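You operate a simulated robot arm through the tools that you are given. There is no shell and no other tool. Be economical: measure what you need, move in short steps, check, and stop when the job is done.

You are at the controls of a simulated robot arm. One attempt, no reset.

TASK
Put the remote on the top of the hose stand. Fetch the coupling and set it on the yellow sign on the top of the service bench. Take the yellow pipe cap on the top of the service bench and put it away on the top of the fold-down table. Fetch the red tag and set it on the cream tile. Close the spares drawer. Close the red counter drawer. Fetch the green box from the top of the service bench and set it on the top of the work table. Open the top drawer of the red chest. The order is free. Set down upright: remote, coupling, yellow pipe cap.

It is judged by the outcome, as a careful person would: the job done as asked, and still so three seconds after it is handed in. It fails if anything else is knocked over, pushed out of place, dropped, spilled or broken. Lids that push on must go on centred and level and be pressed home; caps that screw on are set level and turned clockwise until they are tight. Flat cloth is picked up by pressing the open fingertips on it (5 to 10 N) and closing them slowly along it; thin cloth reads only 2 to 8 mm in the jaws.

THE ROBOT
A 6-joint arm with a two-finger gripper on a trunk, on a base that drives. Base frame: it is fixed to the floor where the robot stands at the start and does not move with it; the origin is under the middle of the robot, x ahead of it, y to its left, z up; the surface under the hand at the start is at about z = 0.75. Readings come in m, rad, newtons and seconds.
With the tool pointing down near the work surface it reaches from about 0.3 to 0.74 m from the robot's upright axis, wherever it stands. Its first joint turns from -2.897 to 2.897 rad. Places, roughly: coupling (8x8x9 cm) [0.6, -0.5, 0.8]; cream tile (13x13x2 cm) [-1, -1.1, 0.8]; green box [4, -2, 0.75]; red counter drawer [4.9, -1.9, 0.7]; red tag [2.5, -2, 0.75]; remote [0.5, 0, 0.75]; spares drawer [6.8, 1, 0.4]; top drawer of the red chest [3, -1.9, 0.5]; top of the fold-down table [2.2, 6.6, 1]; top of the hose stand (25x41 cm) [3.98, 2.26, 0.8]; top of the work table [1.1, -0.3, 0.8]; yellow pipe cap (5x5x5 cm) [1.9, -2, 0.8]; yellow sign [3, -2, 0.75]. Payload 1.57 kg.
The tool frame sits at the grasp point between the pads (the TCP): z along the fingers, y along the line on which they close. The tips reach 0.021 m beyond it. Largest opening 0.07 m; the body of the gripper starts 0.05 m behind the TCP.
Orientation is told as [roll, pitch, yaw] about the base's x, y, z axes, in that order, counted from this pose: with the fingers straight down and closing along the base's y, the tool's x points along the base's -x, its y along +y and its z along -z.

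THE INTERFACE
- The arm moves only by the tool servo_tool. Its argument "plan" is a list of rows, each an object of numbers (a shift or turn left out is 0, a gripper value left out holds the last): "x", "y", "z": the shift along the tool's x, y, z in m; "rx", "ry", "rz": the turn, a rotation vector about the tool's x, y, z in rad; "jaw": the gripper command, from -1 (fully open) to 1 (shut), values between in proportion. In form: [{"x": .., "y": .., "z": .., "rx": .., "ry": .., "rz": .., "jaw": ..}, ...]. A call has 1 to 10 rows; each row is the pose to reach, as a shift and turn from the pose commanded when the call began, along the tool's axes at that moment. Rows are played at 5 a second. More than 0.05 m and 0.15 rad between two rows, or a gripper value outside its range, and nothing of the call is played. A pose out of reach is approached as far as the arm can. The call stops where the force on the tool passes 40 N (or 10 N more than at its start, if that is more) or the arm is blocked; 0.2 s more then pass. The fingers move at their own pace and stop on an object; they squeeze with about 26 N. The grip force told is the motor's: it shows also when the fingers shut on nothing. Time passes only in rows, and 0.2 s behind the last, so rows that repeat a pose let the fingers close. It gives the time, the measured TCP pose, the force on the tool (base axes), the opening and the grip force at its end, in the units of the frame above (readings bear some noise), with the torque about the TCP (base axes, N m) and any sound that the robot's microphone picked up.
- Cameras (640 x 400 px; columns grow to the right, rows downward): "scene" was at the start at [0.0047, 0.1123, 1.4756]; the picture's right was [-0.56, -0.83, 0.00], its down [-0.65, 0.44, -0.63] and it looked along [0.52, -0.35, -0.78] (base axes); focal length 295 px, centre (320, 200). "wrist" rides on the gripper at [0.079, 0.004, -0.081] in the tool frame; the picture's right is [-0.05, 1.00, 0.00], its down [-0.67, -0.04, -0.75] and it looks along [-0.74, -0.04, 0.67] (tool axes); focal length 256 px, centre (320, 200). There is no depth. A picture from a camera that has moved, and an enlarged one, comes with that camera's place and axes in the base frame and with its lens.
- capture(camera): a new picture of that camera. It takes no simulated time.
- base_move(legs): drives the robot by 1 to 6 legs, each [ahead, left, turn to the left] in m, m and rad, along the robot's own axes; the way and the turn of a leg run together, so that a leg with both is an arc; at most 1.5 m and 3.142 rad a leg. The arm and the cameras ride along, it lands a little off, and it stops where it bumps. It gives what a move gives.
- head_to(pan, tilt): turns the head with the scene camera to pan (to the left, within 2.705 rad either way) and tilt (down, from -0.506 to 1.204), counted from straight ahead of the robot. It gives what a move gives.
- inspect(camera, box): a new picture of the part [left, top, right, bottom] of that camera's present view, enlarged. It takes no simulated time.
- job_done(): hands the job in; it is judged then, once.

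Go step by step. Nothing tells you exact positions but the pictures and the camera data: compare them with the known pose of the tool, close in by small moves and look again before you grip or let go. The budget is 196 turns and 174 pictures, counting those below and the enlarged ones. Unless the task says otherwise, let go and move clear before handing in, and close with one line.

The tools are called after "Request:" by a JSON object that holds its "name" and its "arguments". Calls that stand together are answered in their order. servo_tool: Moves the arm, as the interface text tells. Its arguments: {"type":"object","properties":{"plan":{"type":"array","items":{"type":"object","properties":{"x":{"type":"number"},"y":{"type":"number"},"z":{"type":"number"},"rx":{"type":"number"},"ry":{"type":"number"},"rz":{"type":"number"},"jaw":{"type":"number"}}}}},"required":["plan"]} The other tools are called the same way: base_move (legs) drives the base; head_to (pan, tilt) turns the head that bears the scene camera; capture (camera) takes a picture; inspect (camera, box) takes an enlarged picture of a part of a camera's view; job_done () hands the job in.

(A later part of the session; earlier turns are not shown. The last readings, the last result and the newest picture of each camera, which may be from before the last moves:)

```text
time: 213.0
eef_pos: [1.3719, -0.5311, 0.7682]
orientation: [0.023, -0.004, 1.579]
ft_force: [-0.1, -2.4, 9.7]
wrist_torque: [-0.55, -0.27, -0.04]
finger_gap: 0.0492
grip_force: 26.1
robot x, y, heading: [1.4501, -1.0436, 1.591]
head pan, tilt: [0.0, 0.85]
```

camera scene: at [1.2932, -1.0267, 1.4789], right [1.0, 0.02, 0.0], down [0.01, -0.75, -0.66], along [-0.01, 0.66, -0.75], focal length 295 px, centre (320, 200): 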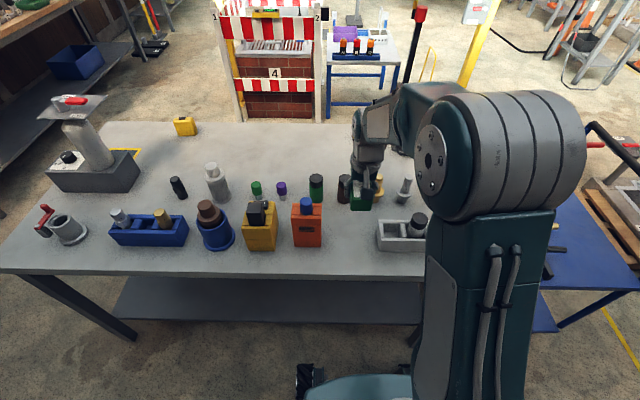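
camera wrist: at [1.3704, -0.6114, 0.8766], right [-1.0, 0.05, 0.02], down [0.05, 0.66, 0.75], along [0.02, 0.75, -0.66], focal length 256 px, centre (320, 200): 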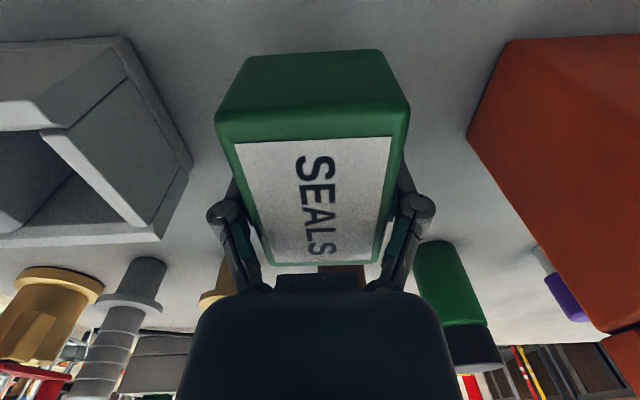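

Request:
{"name": "servo_tool", "arguments": {"plan": [{"z": 0.0, "jaw": 0.3}, {"z": -0.001, "jaw": -0.3}, {"z": -0.001, "jaw": -0.6}, {"z": -0.001, "jaw": -0.6}]}}

Request:
{"name": "servo_tool", "arguments": {"plan": [{"z": -0.03}, {"z": -0.07}, {"z": -0.12}, {"z": -0.17}, {"z": -0.22}, {"z": -0.27}, {"z": -0.3}]}}

Request:
{"name": "capture", "arguments": {"camera": "wrist"}}

Request:
{"name": "capture", "arguments": {"camera": "scene"}}

```text
time: 214.0
eef_pos: [1.3715, -0.53, 0.7684]
orientation: [0.023, -0.002, 1.578]
ft_force: [0.0, -1.3, -0.1]
wrist_torque: [-0.01, 0.01, -0.01]
finger_gap: 0.0562
grip_force: 0.1
robot x, y, heading: [1.4495, -1.0425, 1.591]
head pan, tilt: [0.0, 0.85]
```

```text
time: 215.6
eef_pos: [1.38, -0.5296, 1.0692]
orientation: [0.022, -0.001, 1.578]
ft_force: [-1.2, 0.3, -0.1]
wrist_torque: [0.0, 0.02, 0.0]
finger_gap: 0.0559
grip_force: 0.1
robot x, y, heading: [1.446, -1.0468, 1.588]
head pan, tilt: [0.0, 0.85]
```

```text
106 pictures are left
camera wrist: at [1.3767, -0.6086, 1.1504], right [-1.0, 0.05, 0.02], down [0.05, 0.67, 0.75], along [0.02, 0.75, -0.67], focal length 256 px, centre (320, 200)
```

wrist: 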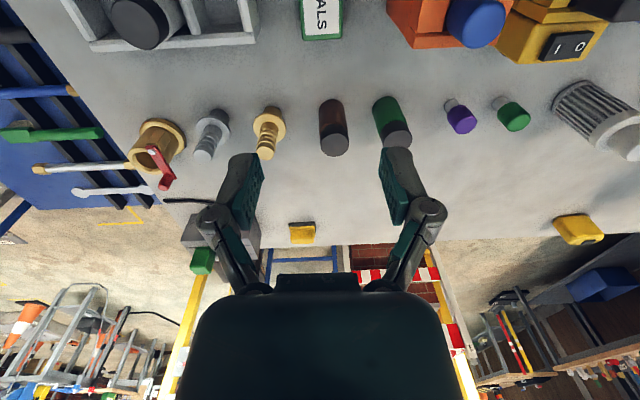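

```text
105 pictures are left
camera scene: at [1.2932, -1.0269, 1.4789], right [1.0, 0.02, 0.0], down [0.01, -0.75, -0.66], along [-0.01, 0.66, -0.75], focal length 295 px, centre (320, 200)
```

scene: 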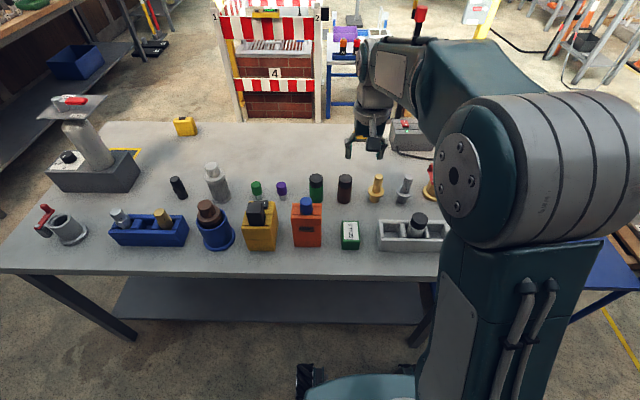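

The green box stands in place. Now the coupling: I retract the arm a bit and slide left along the aisle.

Request:
{"name": "servo_tool", "arguments": {"plan": [{"x": 0.045, "jaw": -1}, {"x": 0.09}, {"x": 0.12}, {"x": 0.12}]}}

Request:
{"name": "base_move", "arguments": {"legs": [[0, 0.7, -0.02]]}}

Request:
{"name": "head_to", "arguments": {"pan": 0.2, "tilt": 0.9}}

Request:
{"name": "capture", "arguments": {"camera": "scene"}}

Request:
{"name": "capture", "arguments": {"camera": "wrist"}}

```text
time: 216.6
eef_pos: [1.3796, -0.653, 1.0667]
orientation: [0.022, -0.003, 1.577]
ft_force: [-1.2, 0.7, 0.5]
wrist_torque: [0.0, -0.01, 0.0]
finger_gap: 0.0702
grip_force: 0.0
robot x, y, heading: [1.4461, -1.0452, 1.587]
head pan, tilt: [0.0, 0.85]
```

```text
time: 220.4
eef_pos: [0.6967, -0.654, 1.0674]
orientation: [0.024, -0.003, 1.551]
ft_force: [0.1, -0.1, 0.6]
wrist_torque: [-0.02, 0.02, 0.0]
finger_gap: 0.0702
grip_force: 0.0
robot x, y, heading: [0.7525, -1.047, 1.563]
head pan, tilt: [0.0, 0.85]
```

```text
time: 221.2
eef_pos: [0.6943, -0.6547, 1.0678]
orientation: [0.022, -0.003, 1.551]
ft_force: [0.6, -0.1, 0.1]
wrist_torque: [0.02, 0.01, -0.01]
finger_gap: 0.07
grip_force: 0.0
robot x, y, heading: [0.7543, -1.051, 1.569]
head pan, tilt: [0.201, 0.901]
```

```text
104 pictures are left
camera scene: at [0.5844, -1.0316, 1.4751], right [0.98, 0.19, 0.0], down [0.15, -0.77, -0.62], along [-0.12, 0.61, -0.78], focal length 295 px, centre (320, 200)
```

scene: 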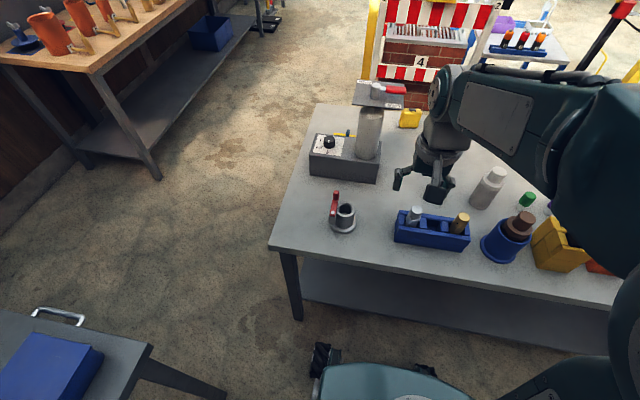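

```text
103 pictures are left
camera wrist: at [0.6904, -0.7344, 1.1479], right [-1.0, 0.07, 0.02], down [0.07, 0.66, 0.75], along [0.04, 0.75, -0.66], focal length 256 px, centre (320, 200)
```

wrist: 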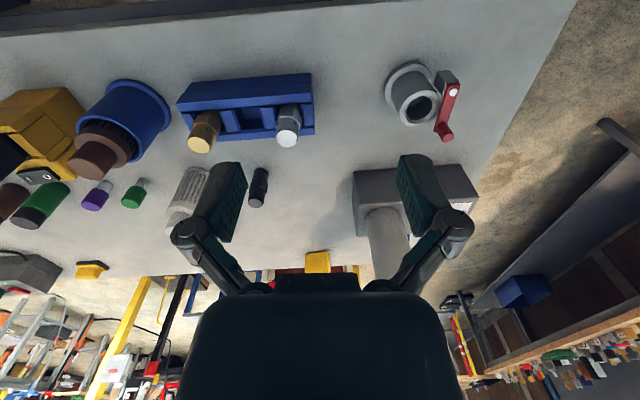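

Request:
{"name": "inspect", "arguments": {"camera": "wrist", "box": [370, 50, 482, 150]}}

Request:
{"name": "inspect", "arguments": {"camera": "scene", "box": [300, 170, 390, 250]}}

```text
4.00 times, centred on (426, 100) of wrist
camera zoom: at [0.6904, -0.7344, 1.1479], right [-1.0, 0.07, 0.02], down [0.07, 0.66, 0.75], along [0.04, 0.75, -0.66], focal length 1024 px, centre (-104, 600)
```

zoom: 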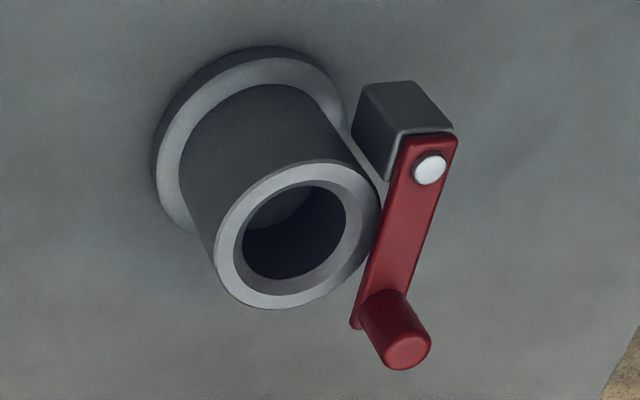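

```text
5.00 times, centred on (345, 210) of scene
camera zoom: at [0.5844, -1.0316, 1.4751], right [0.98, 0.19, 0.0], down [0.15, -0.77, -0.62], along [-0.12, 0.61, -0.78], focal length 1477 px, centre (195, 150)
```

zoom: 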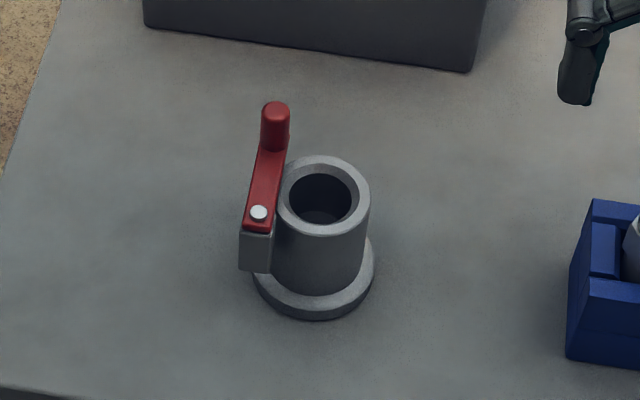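

The coupling is a 5.2 cm cylinder at about (0.562, -0.554), rim at z 0.84, with its lever on the -x side. I will close along y with the camera on the +x side, so I turn the hand.

Request:
{"name": "servo_tool", "arguments": {"plan": [{"rz": -0.149}, {"rz": -0.298}, {"rz": -0.447}, {"rz": -0.596}, {"rz": -0.745}, {"rz": -0.894}, {"rz": -1.043}, {"rz": -1.192}, {"rz": -1.341}, {"rz": -1.49}]}}

```text
time: 223.3
eef_pos: [0.6946, -0.6549, 1.0659]
orientation: [-0.004, -0.023, 3.043]
ft_force: [0.4, 0.3, 0.3]
wrist_torque: [-0.02, -0.02, -0.02]
finger_gap: 0.0701
grip_force: 0.1
robot x, y, heading: [0.7506, -1.048, 1.565]
head pan, tilt: [0.201, 0.901]
```

Request:
{"name": "servo_tool", "arguments": {"plan": [{"x": -0.035, "y": -0.022, "ry": -0.023}, {"x": -0.07, "y": -0.044, "ry": -0.023}, {"x": -0.105, "y": -0.066, "ry": -0.023}, {"x": -0.141, "y": -0.0876, "ry": -0.023}, {"x": -0.141, "y": -0.0876, "z": 0.05, "ry": -0.023}, {"x": -0.141, "y": -0.0876, "z": 0.1, "ry": -0.023}, {"x": -0.141, "y": -0.0876, "z": 0.13, "ry": -0.023}, {"x": -0.141, "y": -0.0876, "z": 0.13, "ry": -0.023}]}}

Request:
{"name": "capture", "arguments": {"camera": "wrist"}}

Request:
{"name": "inspect", "arguments": {"camera": "scene", "box": [270, 110, 470, 260]}}

```text
time: 225.2
eef_pos: [0.56, -0.5536, 0.9403]
orientation: [-0.003, -0.045, 3.042]
ft_force: [-0.7, -0.7, -0.2]
wrist_torque: [0.02, -0.03, -0.01]
finger_gap: 0.0698
grip_force: 0.0
robot x, y, heading: [0.753, -1.0499, 1.563]
head pan, tilt: [0.201, 0.901]
```

```text
100 pictures are left
camera wrist: at [0.6418, -0.5664, 1.0175], right [-0.15, -0.99, 0.0], down [-0.62, 0.1, 0.77], along [-0.77, 0.12, -0.63], focal length 256 px, centre (320, 200)
```

wrist: 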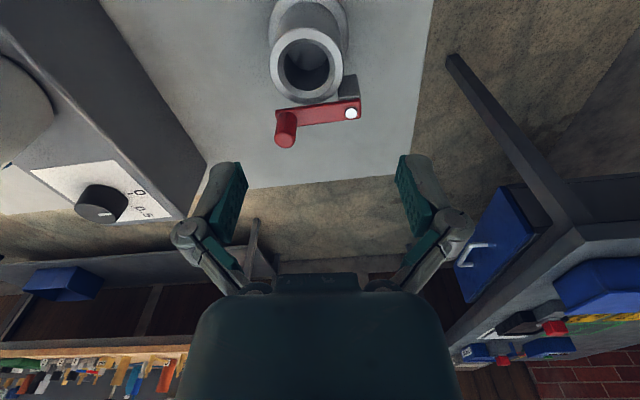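

```text
2.67 times, centred on (370, 185) of scene
camera zoom: at [0.5828, -1.0309, 1.4749], right [0.98, 0.19, 0.0], down [0.15, -0.77, -0.62], along [-0.12, 0.61, -0.78], focal length 788 px, centre (187, 240)
```

zoom: 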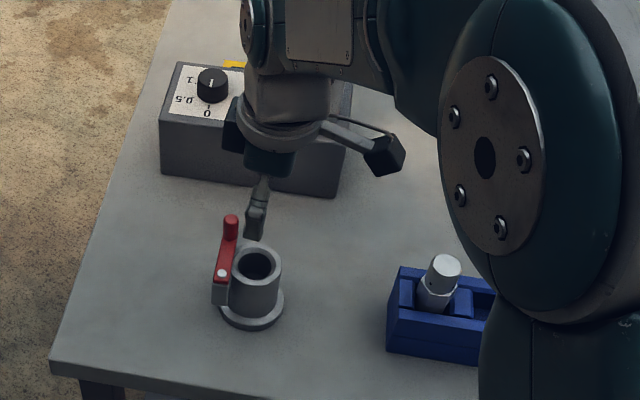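

Request:
{"name": "servo_tool", "arguments": {"plan": [{"x": 0.006, "y": -0.0087, "ry": 0.045}, {"x": 0.006, "y": -0.0087, "ry": 0.045}]}}

Request:
{"name": "servo_tool", "arguments": {"plan": [{"z": 0.03}, {"z": 0.06}, {"z": 0.06}]}}

Request:
{"name": "capture", "arguments": {"camera": "wrist"}}

```text
time: 225.8
eef_pos: [0.567, -0.5462, 0.9421]
orientation: [0.0, -0.001, 3.043]
ft_force: [0.2, 0.3, -0.3]
wrist_torque: [-0.01, -0.01, 0.01]
finger_gap: 0.0701
grip_force: 0.1
robot x, y, heading: [0.7545, -1.0481, 1.561]
head pan, tilt: [0.201, 0.901]
```

```text
time: 226.6
eef_pos: [0.5681, -0.5456, 0.8806]
orientation: [-0.001, -0.002, 3.043]
ft_force: [-0.5, -0.5, -0.1]
wrist_torque: [0.0, 0.01, 0.05]
finger_gap: 0.0698
grip_force: 0.0
robot x, y, heading: [0.753, -1.0507, 1.567]
head pan, tilt: [0.201, 0.901]
```

```text
98 pictures are left
camera wrist: at [0.645, -0.5573, 0.9614], right [-0.15, -0.99, 0.0], down [-0.66, 0.1, 0.75], along [-0.74, 0.11, -0.67], focal length 256 px, centre (320, 200)
```

wrist: 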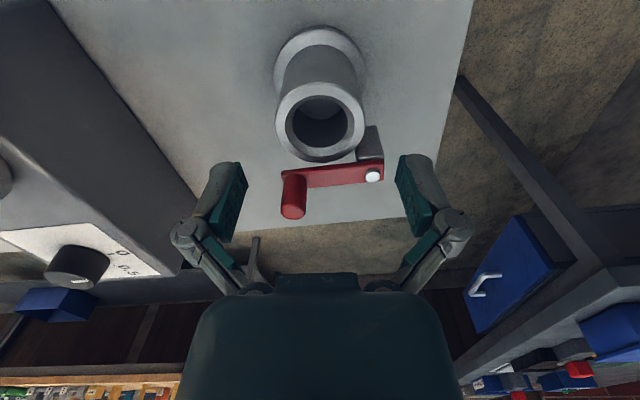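

Request:
{"name": "servo_tool", "arguments": {"plan": [{"x": 0.003, "z": 0.03}, {"x": 0.003, "z": 0.055}, {"x": 0.003, "z": 0.07}, {"x": 0.003, "z": 0.07}]}}

Request:
{"name": "inspect", "arguments": {"camera": "scene", "box": [290, 150, 410, 250]}}

Request:
{"name": "capture", "arguments": {"camera": "wrist"}}

```text
time: 227.6
eef_pos: [0.5709, -0.5439, 0.8113]
orientation: [-0.001, -0.001, 3.044]
ft_force: [0.2, -0.1, -0.4]
wrist_torque: [-0.02, -0.02, -0.05]
finger_gap: 0.0699
grip_force: 0.1
robot x, y, heading: [0.7548, -1.0474, 1.565]
head pan, tilt: [0.201, 0.901]
```

```text
4.00 times, centred on (350, 200) of scene
camera zoom: at [0.5826, -1.0307, 1.4749], right [0.98, 0.19, 0.0], down [0.15, -0.77, -0.62], along [-0.12, 0.61, -0.78], focal length 1182 px, centre (200, 200)
```

zoom: 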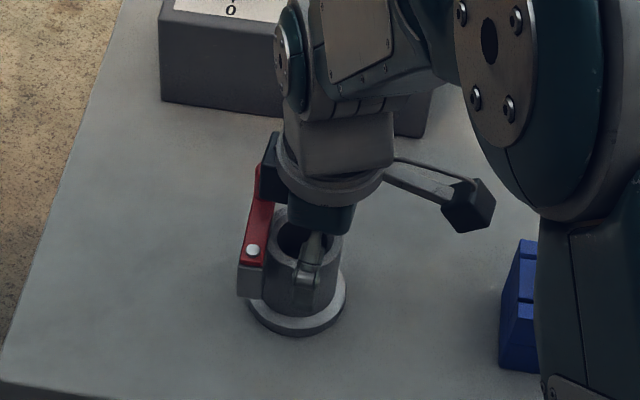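

```text
96 pictures are left
camera wrist: at [0.6487, -0.5562, 0.8915], right [-0.15, -0.99, 0.0], down [-0.66, 0.1, 0.75], along [-0.74, 0.11, -0.67], focal length 256 px, centre (320, 200)
```

wrist: 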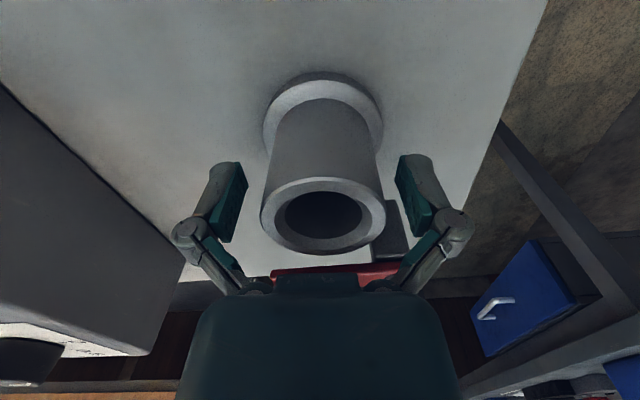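

Request:
{"name": "servo_tool", "arguments": {"plan": [{"jaw": 0.0}, {"jaw": 0.5}, {"jaw": 1}, {"jaw": 1}, {"jaw": 1}]}}

Request:
{"name": "servo_tool", "arguments": {"plan": [{"z": -0.03}, {"z": -0.07}, {"z": -0.12}, {"z": -0.17}, {"z": -0.22}, {"z": -0.27}, {"z": -0.27}]}}

Request:
{"name": "capture", "arguments": {"camera": "wrist"}}

```text
time: 228.8
eef_pos: [0.5719, -0.5428, 0.8122]
orientation: [-0.003, -0.002, 3.042]
ft_force: [3.7, 1.7, 13.3]
wrist_torque: [0.07, 0.03, 0.07]
finger_gap: 0.0495
grip_force: 25.2
robot x, y, heading: [0.7554, -1.0477, 1.565]
head pan, tilt: [0.201, 0.901]
```

```text
time: 230.3
eef_pos: [0.5706, -0.5459, 1.0814]
orientation: [-0.003, -0.003, 3.042]
ft_force: [-1.3, 0.1, -3.7]
wrist_torque: [0.0, -0.06, -0.01]
finger_gap: 0.0479
grip_force: 26.0
robot x, y, heading: [0.7533, -1.0473, 1.562]
head pan, tilt: [0.201, 0.901]
```

```text
95 pictures are left
camera wrist: at [0.6476, -0.5589, 1.1615], right [-0.15, -0.99, 0.0], down [-0.66, 0.1, 0.75], along [-0.74, 0.11, -0.67], focal length 256 px, centre (320, 200)
```

wrist: 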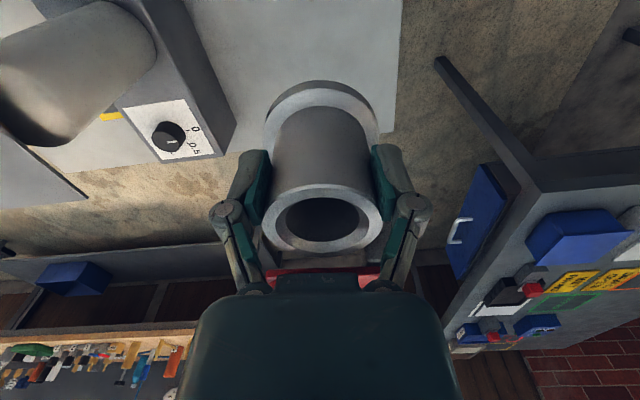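

The coupling is held. I retract it and drive along the aisle to the bench, then turn to face it.

Request:
{"name": "servo_tool", "arguments": {"plan": [{"y": 0.04}, {"y": 0.08}, {"y": 0.12}, {"y": 0.12}]}}

Request:
{"name": "base_move", "arguments": {"legs": [[-0.04, -1.1, 0], [0, -1.15, 0], [0, 0, -3.135]]}}

Request:
{"name": "head_to", "arguments": {"pan": 0.0, "tilt": 0.75}}

Request:
{"name": "capture", "arguments": {"camera": "scene"}}

```text
time: 231.3
eef_pos: [0.5535, -0.6654, 1.0815]
orientation: [-0.002, -0.002, 3.044]
ft_force: [-0.1, -0.6, -3.8]
wrist_torque: [0.03, -0.07, -0.01]
finger_gap: 0.0476
grip_force: 26.1
robot x, y, heading: [0.7546, -1.0474, 1.566]
head pan, tilt: [0.201, 0.901]
```

```text
time: 249.7
eef_pos: [3.2267, -1.5062, 1.0821]
orientation: [-0.001, -0.001, -0.048]
ft_force: [0.4, 0.2, -2.9]
wrist_torque: [0.0, 0.07, -0.01]
finger_gap: 0.0459
grip_force: 26.0
robot x, y, heading: [3.0048, -1.1333, -1.523]
head pan, tilt: [0.201, 0.901]
```

```text
time: 250.4
eef_pos: [3.2259, -1.5053, 1.0814]
orientation: [-0.001, -0.001, -0.047]
ft_force: [0.7, 0.1, -2.9]
wrist_torque: [0.0, 0.08, -0.01]
finger_gap: 0.0459
grip_force: 26.1
robot x, y, heading: [3.0047, -1.129, -1.524]
head pan, tilt: [0.0, 0.75]
```

```text
94 pictures are left
camera scene: at [3.1652, -1.1497, 1.4868], right [-1.0, -0.05, 0.0], down [-0.03, 0.68, -0.73], along [0.03, -0.73, -0.68], focal length 295 px, centre (320, 200)
```

scene: 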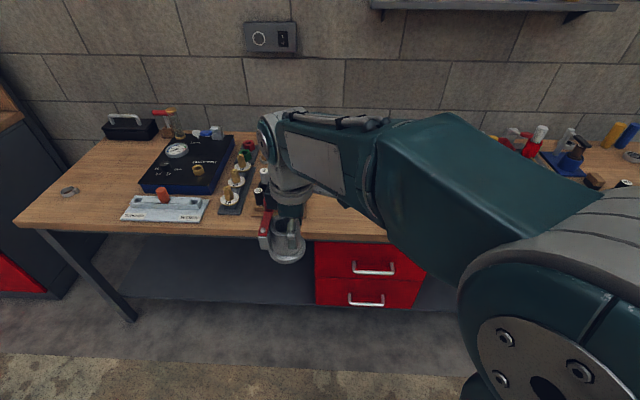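

Request:
{"name": "capture", "arguments": {"camera": "wrist"}}

Request:
{"name": "head_to", "arguments": {"pan": -0.5, "tilt": 0.8}}

Request:
{"name": "capture", "arguments": {"camera": "scene"}}

```text
93 pictures are left
camera wrist: at [3.1458, -1.4972, 1.1624], right [0.1, 0.99, 0.0], down [0.66, -0.07, 0.75], along [0.74, -0.08, -0.67], focal length 256 px, centre (320, 200)
```

wrist: 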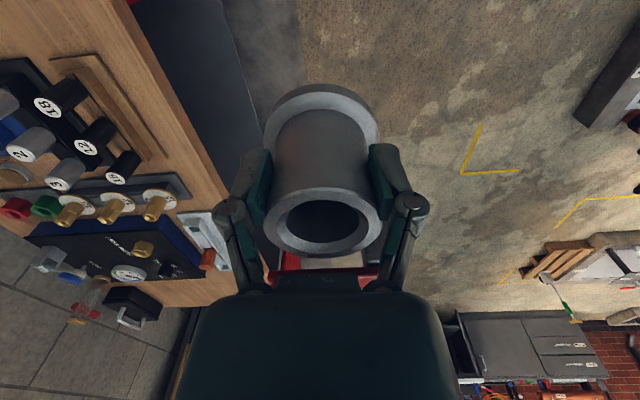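

```text
time: 251.3
eef_pos: [3.2261, -1.5055, 1.0823]
orientation: [-0.002, -0.001, -0.047]
ft_force: [-0.8, 1.0, -3.3]
wrist_torque: [0.01, 0.07, 0.02]
finger_gap: 0.0458
grip_force: 25.9
robot x, y, heading: [3.0116, -1.1344, -1.526]
head pan, tilt: [-0.499, 0.799]
```

```text
92 pictures are left
camera scene: at [3.1261, -1.1394, 1.4829], right [-0.9, 0.44, 0.0], down [0.31, 0.65, -0.7], along [-0.31, -0.63, -0.72], focal length 295 px, centre (320, 200)
```

scene: 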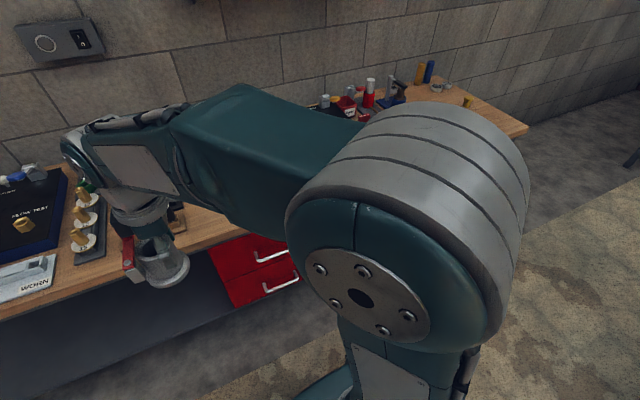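

The coupling crept slightly in the grip but is held. I move so the hand hovers near the sign and look.

Request:
{"name": "base_move", "arguments": {"legs": [[0, -0.27, -0.045], [0.22, 0, 0]]}}

Request:
{"name": "head_to", "arguments": {"pan": 0.1, "tilt": 0.85}}

Request:
{"name": "capture", "arguments": {"camera": "scene"}}

Request:
{"name": "capture", "arguments": {"camera": "wrist"}}

```text
time: 254.5
eef_pos: [2.9389, -1.7373, 1.0811]
orientation: [-0.003, -0.001, -0.087]
ft_force: [1.1, 0.3, -3.2]
wrist_torque: [-0.03, 0.08, 0.0]
finger_gap: 0.0457
grip_force: 26.1
robot x, y, heading: [2.7327, -1.355, -1.563]
head pan, tilt: [-0.499, 0.799]
```

```text
time: 255.5
eef_pos: [2.9407, -1.736, 1.0829]
orientation: [-0.001, -0.003, -0.088]
ft_force: [0.2, -0.1, -3.1]
wrist_torque: [0.0, 0.05, 0.04]
finger_gap: 0.0458
grip_force: 26.0
robot x, y, heading: [2.735, -1.3543, -1.567]
head pan, tilt: [0.099, 0.85]
```

```text
91 pictures are left
camera scene: at [2.9018, -1.374, 1.4787], right [-0.99, -0.1, 0.0], down [-0.08, 0.75, -0.66], along [0.07, -0.66, -0.75], focal length 295 px, centre (320, 200)
```

scene: 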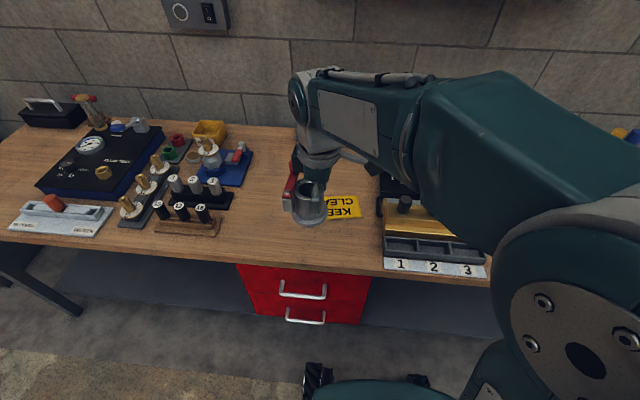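

```text
90 pictures are left
camera wrist: at [2.8599, -1.7256, 1.1623], right [0.14, 0.99, 0.0], down [0.66, -0.09, 0.75], along [0.74, -0.11, -0.67], focal length 256 px, centre (320, 200)
```

wrist: 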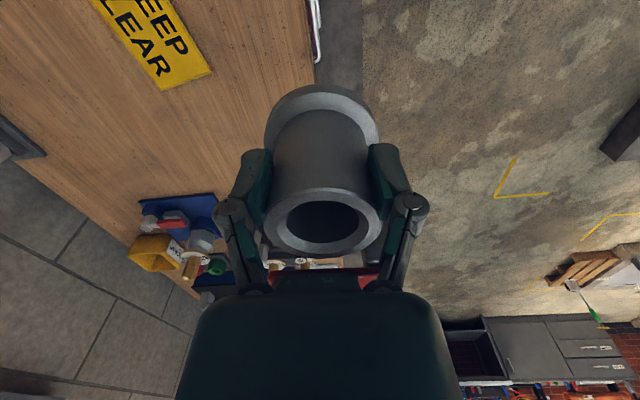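

The sign spans about x 2.84–3.0, y -1.90 to -2.03, centre (2.918, -1.965). I move over it.

Request:
{"name": "servo_tool", "arguments": {"plan": [{"y": -0.046}, {"y": -0.092}, {"y": -0.138, "x": 0.001}, {"y": -0.184, "x": 0.002}, {"y": -0.23, "x": 0.003}, {"y": -0.23, "x": 0.003, "z": 0.05}, {"y": -0.23, "x": 0.003, "z": 0.1}, {"y": -0.23, "x": 0.003, "z": 0.15}, {"y": -0.23, "x": 0.003, "z": 0.18}, {"y": -0.23, "x": 0.003, "z": 0.18}]}}

Request:
{"name": "capture", "arguments": {"camera": "wrist"}}

Request:
{"name": "inspect", "arguments": {"camera": "scene", "box": [240, 130, 420, 260]}}

```text
time: 257.7
eef_pos: [2.9167, -1.9678, 0.9022]
orientation: [-0.001, -0.003, -0.091]
ft_force: [0.7, -0.4, -3.2]
wrist_torque: [-0.01, 0.03, -0.02]
finger_gap: 0.0448
grip_force: 25.8
robot x, y, heading: [2.7345, -1.3595, -1.565]
head pan, tilt: [0.099, 0.85]
```

```text
89 pictures are left
camera wrist: at [2.8372, -1.9573, 0.9828], right [0.14, 0.99, 0.0], down [0.66, -0.09, 0.75], along [0.74, -0.11, -0.67], focal length 256 px, centre (320, 200)
```

wrist: 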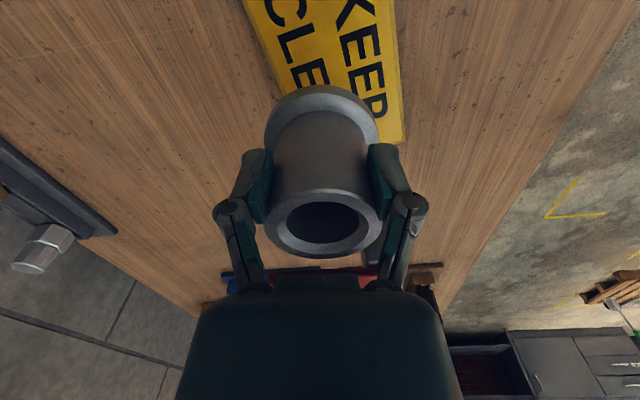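

```text
3.08 times, centred on (330, 195) of scene
camera zoom: at [2.9009, -1.3753, 1.4788], right [-0.99, -0.1, 0.0], down [-0.08, 0.75, -0.66], along [0.07, -0.66, -0.75], focal length 909 px, centre (289, 215)
```

zoom: 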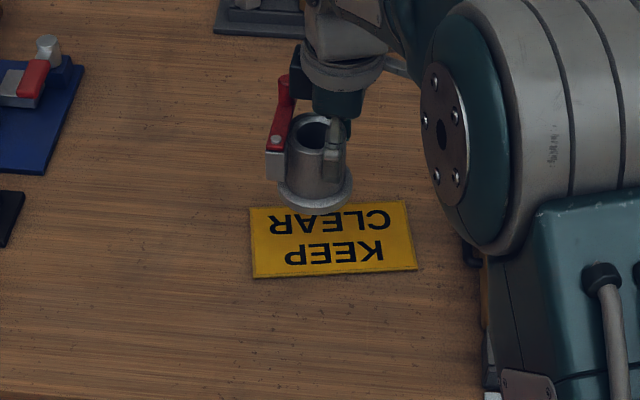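

Aligned with the sign's centre. I lower to contact.

Request:
{"name": "servo_tool", "arguments": {"plan": [{"z": 0.03, "x": -0.003, "y": -0.003}, {"z": 0.05, "x": -0.003, "y": -0.003}, {"z": 0.056, "x": -0.003, "y": -0.003}, {"z": 0.06, "x": -0.003, "y": -0.003}]}}

Request:
{"name": "servo_tool", "arguments": {"plan": [{"z": 0.002}, {"z": 0.004}, {"z": 0.006}]}}

Request:
{"name": "inspect", "arguments": {"camera": "scene", "box": [240, 130, 420, 260]}}

```text
time: 258.7
eef_pos: [2.9164, -1.9723, 0.8428]
orientation: [-0.005, -0.002, -0.088]
ft_force: [-3.2, -0.9, 13.4]
wrist_torque: [-0.04, -0.05, -0.02]
finger_gap: 0.04
grip_force: 26.0
robot x, y, heading: [2.7397, -1.3567, -1.568]
head pan, tilt: [0.099, 0.85]
```

```text
time: 259.5
eef_pos: [2.9193, -1.9695, 0.8351]
orientation: [-0.001, -0.001, -0.089]
ft_force: [-0.1, -0.9, -0.6]
wrist_torque: [-0.01, 0.0, 0.0]
finger_gap: 0.0
grip_force: 26.1
robot x, y, heading: [2.7385, -1.3521, -1.565]
head pan, tilt: [0.099, 0.85]
```

```text
3.08 times, centred on (330, 195) of scene
camera zoom: at [2.901, -1.3752, 1.4788], right [-0.99, -0.1, 0.0], down [-0.08, 0.75, -0.66], along [0.07, -0.66, -0.75], focal length 909 px, centre (289, 215)
```

zoom: 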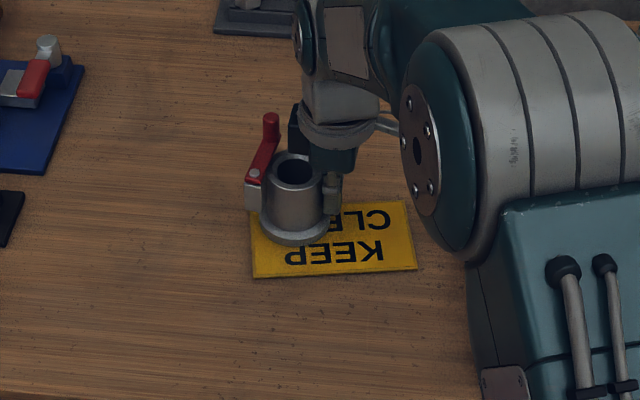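

The coupling slipped out sideways but stands on the sign, off-centre. I look closely before regripping.

Request:
{"name": "capture", "arguments": {"camera": "wrist"}}

Request:
{"name": "inspect", "arguments": {"camera": "scene", "box": [290, 150, 370, 220]}}

```text
86 pictures are left
camera wrist: at [2.839, -1.9579, 0.9159], right [0.14, 0.99, 0.0], down [0.66, -0.09, 0.75], along [0.74, -0.11, -0.67], focal length 256 px, centre (320, 200)
```

wrist: 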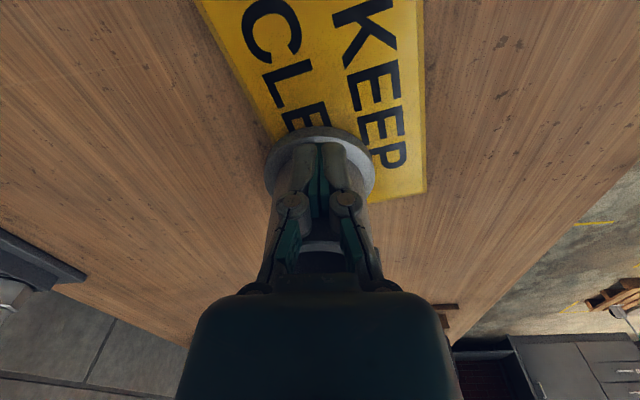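

```text
5.71 times, centred on (330, 185) of scene
camera zoom: at [2.901, -1.3752, 1.4788], right [-0.99, -0.1, 0.0], down [-0.08, 0.75, -0.66], along [0.07, -0.66, -0.75], focal length 1688 px, centre (263, 286)
```

zoom: 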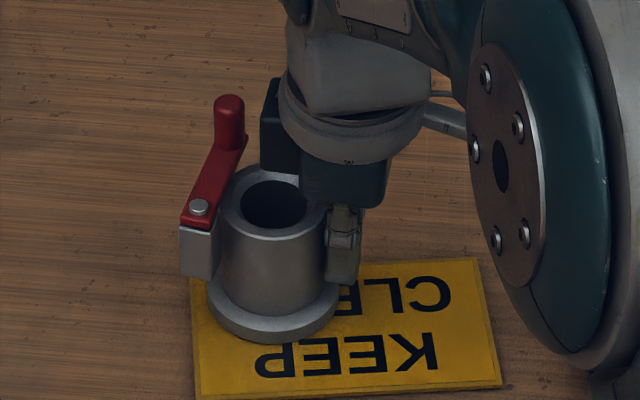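

It is upright but overhangs the back edge. I raise, open, and measure its centre for a proper regrip.

Request:
{"name": "servo_tool", "arguments": {"plan": [{"z": -0.04}, {"z": -0.08}, {"z": -0.12, "jaw": -1}, {"z": -0.12}, {"z": -0.12}]}}

Request:
{"name": "inspect", "arguments": {"camera": "wrist", "box": [220, 20, 420, 145]}}

Request:
{"name": "inspect", "arguments": {"camera": "scene", "box": [280, 150, 370, 220]}}

```text
time: 260.7
eef_pos: [2.9184, -1.9691, 0.9553]
orientation: [-0.002, -0.001, -0.09]
ft_force: [0.5, -0.3, -0.1]
wrist_torque: [0.01, 0.0, 0.0]
finger_gap: 0.0702
grip_force: 0.2
robot x, y, heading: [2.7397, -1.3555, -1.568]
head pan, tilt: [0.099, 0.85]
```

```text
3.20 times, centred on (320, 82) of wrist
camera zoom: at [2.8382, -1.9569, 1.0364], right [0.14, 0.99, 0.0], down [0.66, -0.09, 0.75], along [0.74, -0.11, -0.67], focal length 819 px, centre (320, 576)
```

zoom: 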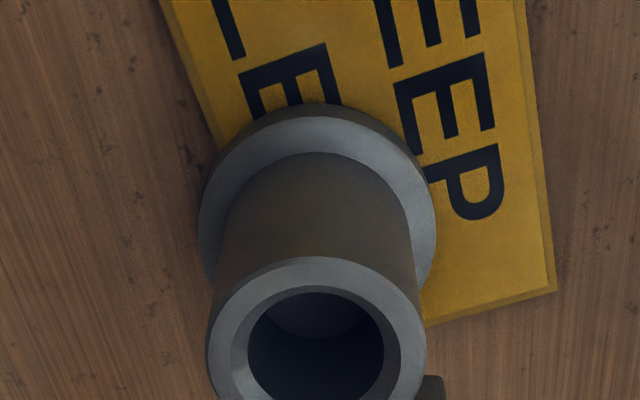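

```text
5.71 times, centred on (325, 185) of scene
camera zoom: at [2.9006, -1.375, 1.4788], right [-0.99, -0.1, 0.0], down [-0.08, 0.75, -0.66], along [0.07, -0.66, -0.75], focal length 1688 px, centre (291, 286)
```

zoom: 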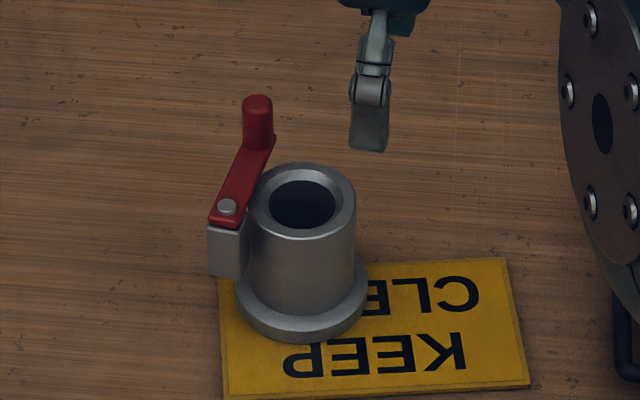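

The centre is at about (2.957, -1.976), rim z 0.845. I regrip it centrally at TCP z 0.833.

Request:
{"name": "servo_tool", "arguments": {"plan": [{"x": -0.039, "y": -0.003}, {"x": -0.039, "y": -0.003, "z": 0.045}, {"x": -0.039, "y": -0.003, "z": 0.07}, {"x": -0.039, "y": -0.003, "z": 0.07}]}}

Request:
{"name": "capture", "arguments": {"camera": "wrist"}}

Request:
{"name": "inspect", "arguments": {"camera": "scene", "box": [280, 140, 370, 220]}}

```text
time: 261.7
eef_pos: [2.9558, -1.9772, 0.8873]
orientation: [-0.001, -0.001, -0.089]
ft_force: [-0.1, 0.1, -0.5]
wrist_torque: [0.01, 0.01, -0.02]
finger_gap: 0.0702
grip_force: 0.0
robot x, y, heading: [2.7374, -1.3559, -1.568]
head pan, tilt: [0.099, 0.85]
```

```text
82 pictures are left
camera wrist: at [2.8766, -1.9659, 0.9676], right [0.14, 0.99, 0.0], down [0.66, -0.09, 0.75], along [0.74, -0.11, -0.67], focal length 256 px, centre (320, 200)
```

wrist: 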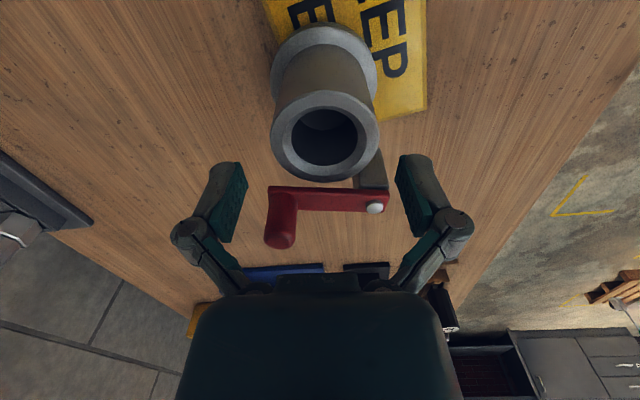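

```text
5.00 times, centred on (325, 180) of scene
camera zoom: at [2.9006, -1.3752, 1.4788], right [-0.99, -0.1, 0.0], down [-0.08, 0.75, -0.66], along [0.07, -0.66, -0.75], focal length 1477 px, centre (295, 300)
```

zoom: 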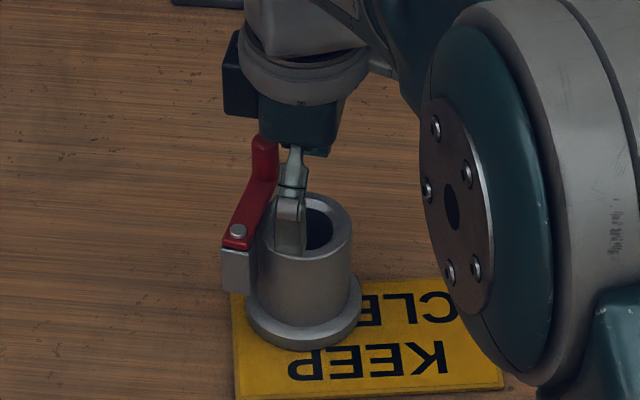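

Request:
{"name": "servo_tool", "arguments": {"plan": [{"x": -0.002, "z": 0.03}, {"x": -0.002, "z": 0.048}, {"x": -0.002, "z": 0.055}, {"x": -0.002, "z": 0.055}]}}

Request:
{"name": "servo_tool", "arguments": {"plan": [{"jaw": 0.0}, {"jaw": 0.4}, {"jaw": 1}, {"jaw": 1}]}}

Request:
{"name": "capture", "arguments": {"camera": "wrist"}}

```text
time: 262.5
eef_pos: [2.9596, -1.9814, 0.8454]
orientation: [-0.022, -0.011, -0.09]
ft_force: [-1.3, -0.6, 13.2]
wrist_torque: [-0.19, -0.25, -0.02]
finger_gap: 0.0701
grip_force: 0.0
robot x, y, heading: [2.7384, -1.3568, -1.569]
head pan, tilt: [0.099, 0.85]
stopped in row 3: the force on the tool passed its limit at 46 N (the readings are from after the stop); the commanded pose is now the measured one
```

```text
time: 263.5
eef_pos: [2.962, -1.9815, 0.844]
orientation: [-0.024, -0.013, -0.088]
ft_force: [2.9, -1.3, 29.4]
wrist_torque: [-0.11, -0.13, 0.02]
finger_gap: 0.0557
grip_force: 26.0
robot x, y, heading: [2.736, -1.3578, -1.565]
head pan, tilt: [0.099, 0.85]
```

```text
80 pictures are left
camera wrist: at [2.8805, -1.9683, 0.9234], right [0.14, 0.99, -0.02], down [0.65, -0.08, 0.75], along [0.74, -0.12, -0.66], focal length 256 px, centre (320, 200)
```

wrist: 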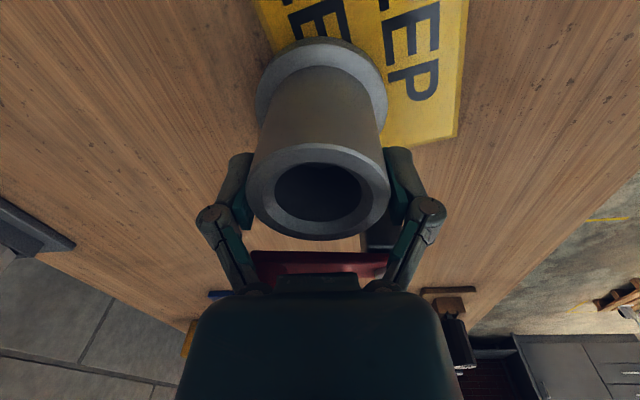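

Now gripped at 5.6 cm, across the true diameter. I lift slightly and check that the grip is steady.

Request:
{"name": "servo_tool", "arguments": {"plan": [{"z": -0.008}, {"z": -0.016}, {"z": -0.022}, {"z": -0.022}]}}

Request:
{"name": "inspect", "arguments": {"camera": "scene", "box": [280, 140, 370, 220]}}

```text
time: 264.5
eef_pos: [2.9609, -1.9802, 0.8634]
orientation: [-0.017, -0.01, -0.09]
ft_force: [-0.3, 0.5, -4.1]
wrist_torque: [0.0, -0.01, 0.0]
finger_gap: 0.0555
grip_force: 25.7
robot x, y, heading: [2.7356, -1.3588, -1.566]
head pan, tilt: [0.099, 0.85]
```

```text
5.00 times, centred on (325, 180) of scene
camera zoom: at [2.9011, -1.3759, 1.4787], right [-0.99, -0.1, 0.0], down [-0.08, 0.75, -0.66], along [0.07, -0.66, -0.75], focal length 1477 px, centre (295, 300)
```

zoom: 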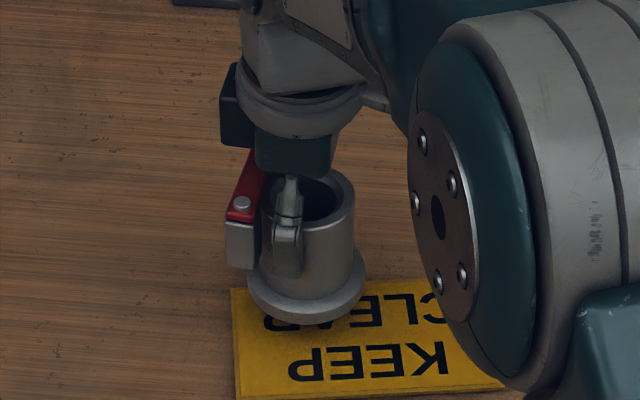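

Request:
{"name": "servo_tool", "arguments": {"plan": [{"x": 0.02, "y": 0.001}, {"x": 0.04, "y": 0.0025}, {"x": 0.04, "y": 0.0025}]}}

Request:
{"name": "inspect", "arguments": {"camera": "scene", "box": [280, 140, 370, 220]}}

Request:
{"name": "servo_tool", "arguments": {"plan": [{"z": 0.006}, {"z": 0.012}, {"z": 0.016}]}}

```text
time: 265.3
eef_pos: [2.9205, -1.9744, 0.8643]
orientation: [-0.019, -0.011, -0.086]
ft_force: [0.0, 0.0, -3.4]
wrist_torque: [0.02, -0.03, 0.0]
finger_gap: 0.0557
grip_force: 25.3
robot x, y, heading: [2.7391, -1.3581, -1.565]
head pan, tilt: [0.099, 0.85]
```

```text
5.00 times, centred on (325, 180) of scene
camera zoom: at [2.9007, -1.3759, 1.4788], right [-0.99, -0.1, 0.0], down [-0.08, 0.75, -0.66], along [0.07, -0.66, -0.75], focal length 1477 px, centre (295, 300)
```

zoom: 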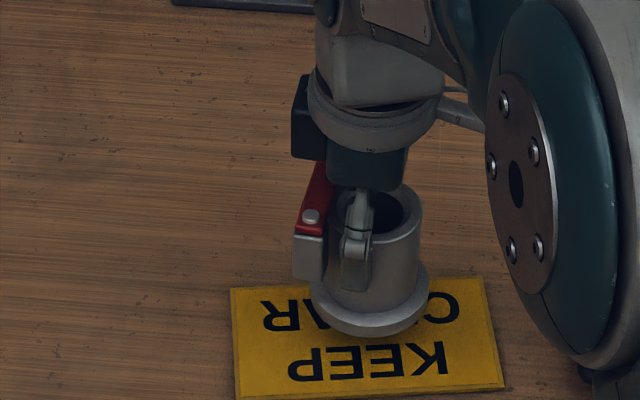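

```text
time: 266.1
eef_pos: [2.9192, -1.9735, 0.8472]
orientation: [-0.017, -0.01, -0.089]
ft_force: [-0.6, 0.4, -3.0]
wrist_torque: [0.05, 0.02, -0.01]
finger_gap: 0.0554
grip_force: 25.9
robot x, y, heading: [2.7395, -1.3573, -1.566]
head pan, tilt: [0.099, 0.85]
```

Request:
{"name": "servo_tool", "arguments": {"plan": [{"y": 0.006}, {"y": 0.011}, {"y": 0.011}]}}

Request:
{"name": "servo_tool", "arguments": {"plan": [{"z": 0.0015}, {"z": 0.003}]}}

Request:
{"name": "inspect", "arguments": {"camera": "scene", "box": [280, 140, 370, 220]}}

```text
time: 266.9
eef_pos: [2.921, -1.9636, 0.846]
orientation: [-0.018, -0.012, -0.088]
ft_force: [0.8, -0.5, -1.6]
wrist_torque: [-0.03, -0.01, 0.05]
finger_gap: 0.0557
grip_force: 26.0
robot x, y, heading: [2.7344, -1.3571, -1.568]
head pan, tilt: [0.099, 0.85]
```

```text
time: 267.5
eef_pos: [2.9227, -1.9646, 0.8443]
orientation: [-0.02, -0.011, -0.088]
ft_force: [0.2, -0.1, -1.5]
wrist_torque: [-0.01, -0.03, 0.0]
finger_gap: 0.0557
grip_force: 25.9
robot x, y, heading: [2.7369, -1.3582, -1.566]
head pan, tilt: [0.099, 0.85]
```

```text
5.00 times, centred on (325, 180) of scene
camera zoom: at [2.9009, -1.3757, 1.4788], right [-0.99, -0.1, 0.0], down [-0.08, 0.75, -0.66], along [0.07, -0.66, -0.75], focal length 1477 px, centre (295, 300)
```

zoom: 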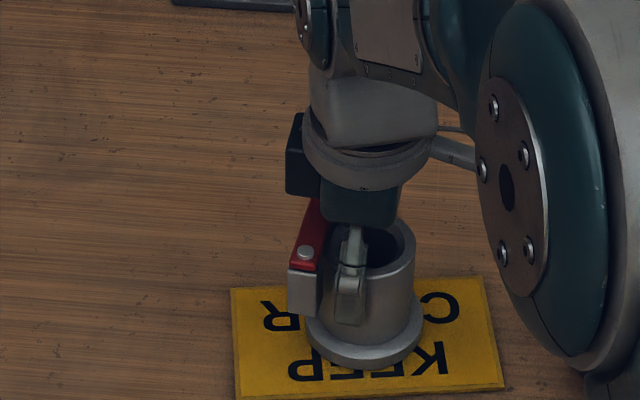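

Well centred and just touching. I lower a touch more and release.

Request:
{"name": "servo_tool", "arguments": {"plan": [{"z": 0.001}, {"z": 0.002}, {"z": 0.002, "jaw": 0.2}, {"z": 0.002, "jaw": -0.4}, {"z": 0.002, "jaw": -1}, {"z": 0.002, "jaw": -1}]}}

Request:
{"name": "servo_tool", "arguments": {"plan": [{"z": -0.03}, {"z": -0.07}, {"z": -0.12}, {"z": -0.17}, {"z": -0.22}, {"z": -0.22}]}}

Request:
{"name": "inspect", "arguments": {"camera": "scene", "box": [240, 120, 420, 260]}}

```text
time: 268.9
eef_pos: [2.923, -1.9648, 0.844]
orientation: [-0.023, -0.011, -0.088]
ft_force: [0.5, -1.8, 22.8]
wrist_torque: [-0.43, -0.34, -0.04]
finger_gap: 0.07
grip_force: 0.1
robot x, y, heading: [2.7346, -1.3554, -1.57]
head pan, tilt: [0.099, 0.85]
```

```text
time: 270.3
eef_pos: [2.9213, -1.9619, 1.0632]
orientation: [-0.017, -0.01, -0.09]
ft_force: [-0.3, -0.6, -0.4]
wrist_torque: [0.04, 0.01, -0.05]
finger_gap: 0.0701
grip_force: 0.1
robot x, y, heading: [2.7341, -1.3589, -1.57]
head pan, tilt: [0.099, 0.85]
```

```text
2.86 times, centred on (330, 190) of scene
camera zoom: at [2.9006, -1.3754, 1.4788], right [-0.99, -0.1, 0.0], down [-0.08, 0.75, -0.66], along [0.07, -0.66, -0.75], focal length 844 px, centre (291, 229)
```

zoom: 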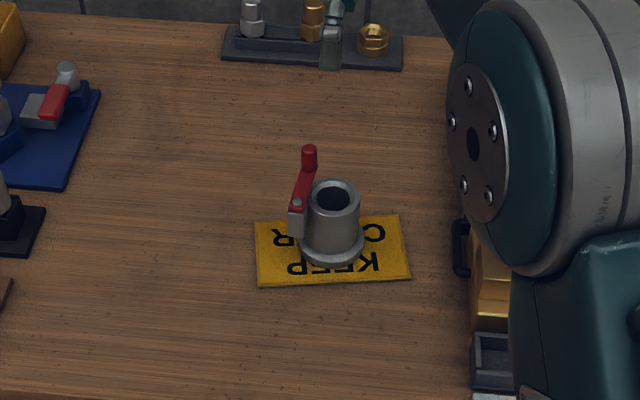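

The coupling is upright and centred on the sign. Next, the chest's top drawer: its handle bar is at about (3.0, -1.78, 0.57), beneath the bench edge, so I need horizontal fingers closing vertically. I back off and position.

Request:
{"name": "base_move", "arguments": {"legs": [[-0.4, 0, 0], [0, 0.22, 0]]}}

Request:
{"name": "servo_tool", "arguments": {"plan": [{"rx": 0.14}, {"rx": 0.28}, {"rx": 0.42}, {"rx": 0.56}, {"rx": 0.7}, {"rx": 0.84}, {"rx": 0.98}, {"rx": 1.12}, {"rx": 1.26}, {"rx": 1.4}]}}

Request:
{"name": "capture", "arguments": {"camera": "scene"}}

```text
time: 274.1
eef_pos: [3.1301, -1.5573, 1.0641]
orientation: [-0.016, -0.016, -0.096]
ft_force: [0.8, -1.0, 0.6]
wrist_torque: [0.02, -0.01, 0.0]
finger_gap: 0.0698
grip_force: 0.1
robot x, y, heading: [2.9529, -0.9497, -1.567]
head pan, tilt: [0.099, 0.85]
```

```text
time: 276.3
eef_pos: [3.1377, -1.5566, 1.0633]
orientation: [-1.421, -0.008, -0.093]
ft_force: [-0.4, 0.6, 0.4]
wrist_torque: [0.03, 0.02, -0.01]
finger_gap: 0.0703
grip_force: 0.1
robot x, y, heading: [2.955, -0.9535, -1.573]
head pan, tilt: [0.099, 0.85]
```

```text
75 pictures are left
camera scene: at [3.1207, -0.9707, 1.4788], right [-1.0, -0.1, 0.0], down [-0.07, 0.75, -0.66], along [0.06, -0.66, -0.75], focal length 295 px, centre (320, 200)
```

scene: 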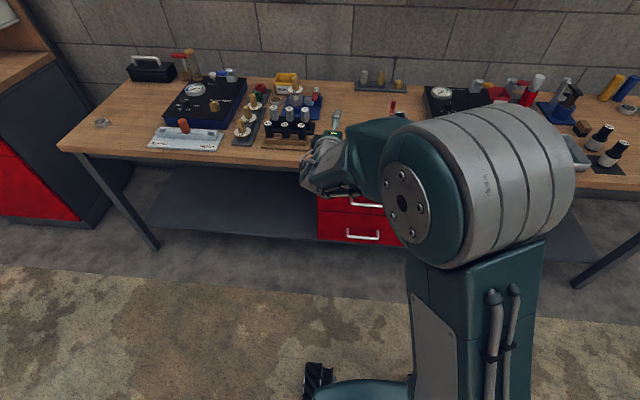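

Request:
{"name": "servo_tool", "arguments": {"plan": [{"x": 0.022, "z": 0.013, "y": 0.033}, {"x": 0.045, "z": 0.027, "y": 0.067}, {"x": 0.067, "z": 0.04, "y": 0.1}, {"x": 0.09, "z": 0.053, "y": 0.133}, {"x": 0.112, "z": 0.067, "y": 0.167}, {"x": 0.134, "z": 0.08, "y": 0.2}, {"x": 0.134, "z": 0.08, "y": 0.2}]}}

Request:
{"name": "servo_tool", "arguments": {"plan": [{"z": 0.012, "y": 0.039}, {"z": 0.024, "y": 0.078}, {"z": 0.037, "y": 0.117}, {"z": 0.049, "y": 0.155}, {"z": 0.061, "y": 0.194}, {"z": 0.073, "y": 0.233}, {"z": 0.0855, "y": 0.272}, {"z": 0.0855, "y": 0.272}]}}

Request:
{"name": "capture", "arguments": {"camera": "wrist"}}

```text
time: 277.9
eef_pos: [3.0058, -1.5927, 0.8555]
orientation: [-1.418, -0.009, -0.106]
ft_force: [0.1, 0.1, -0.6]
wrist_torque: [-0.01, 0.01, -0.03]
finger_gap: 0.07
grip_force: 0.0
out of reach, approached as far as the arm can: row 6, 7
robot x, y, heading: [2.9564, -0.9516, -1.573]
head pan, tilt: [0.099, 0.85]
```

```text
time: 279.7
eef_pos: [3.0136, -1.6345, 0.5716]
orientation: [-1.419, -0.008, -0.105]
ft_force: [0.4, -1.0, -0.4]
wrist_torque: [0.02, 0.0, 0.02]
finger_gap: 0.0703
grip_force: 0.0
out of reach, approached as far as the arm can: row 1, 2, 3, 4, 5, 6, 7, 8
robot x, y, heading: [2.9581, -0.9498, -1.575]
head pan, tilt: [0.099, 0.85]
```

```text
74 pictures are left
camera wrist: at [2.9428, -1.5463, 0.5781], right [0.08, 0.14, -0.99], down [0.74, 0.66, 0.15], along [0.67, -0.74, -0.06], focal length 256 px, centre (320, 200)
```

wrist: 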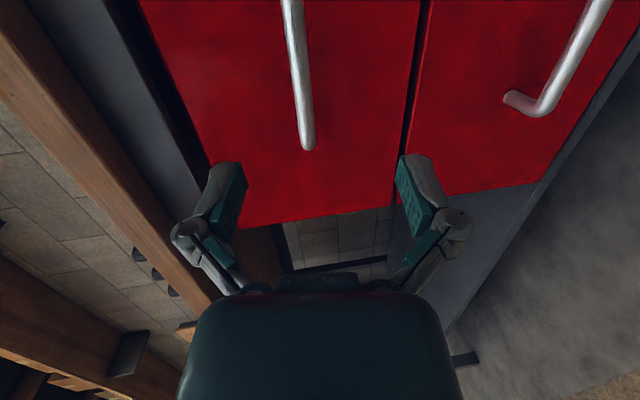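

The fingers straddle the height of the top handle. I drive forward part of the way and look again.

Request:
{"name": "base_move", "arguments": {"legs": [[0.09, 0, 0]]}}

Request:
{"name": "capture", "arguments": {"camera": "wrist"}}

```text
time: 280.8
eef_pos: [3.014, -1.7232, 0.5723]
orientation: [-1.418, -0.009, -0.107]
ft_force: [-1.0, -0.4, -0.8]
wrist_torque: [-0.02, -0.03, 0.04]
finger_gap: 0.07
grip_force: 0.0
robot x, y, heading: [2.9598, -1.039, -1.566]
head pan, tilt: [0.099, 0.85]
```

```text
73 pictures are left
camera wrist: at [2.9429, -1.634, 0.5785], right [0.08, 0.14, -0.99], down [0.74, 0.66, 0.15], along [0.67, -0.74, -0.06], focal length 256 px, centre (320, 200)
```

wrist: 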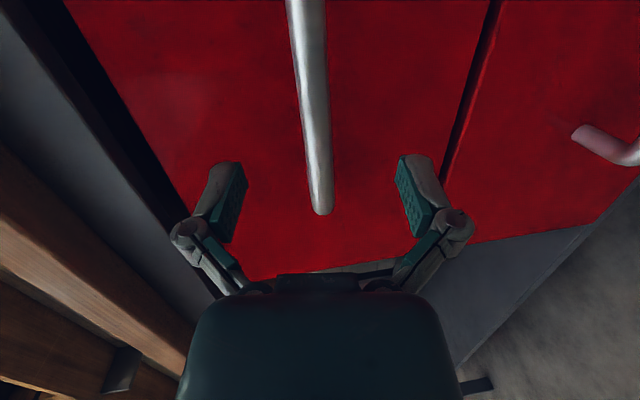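

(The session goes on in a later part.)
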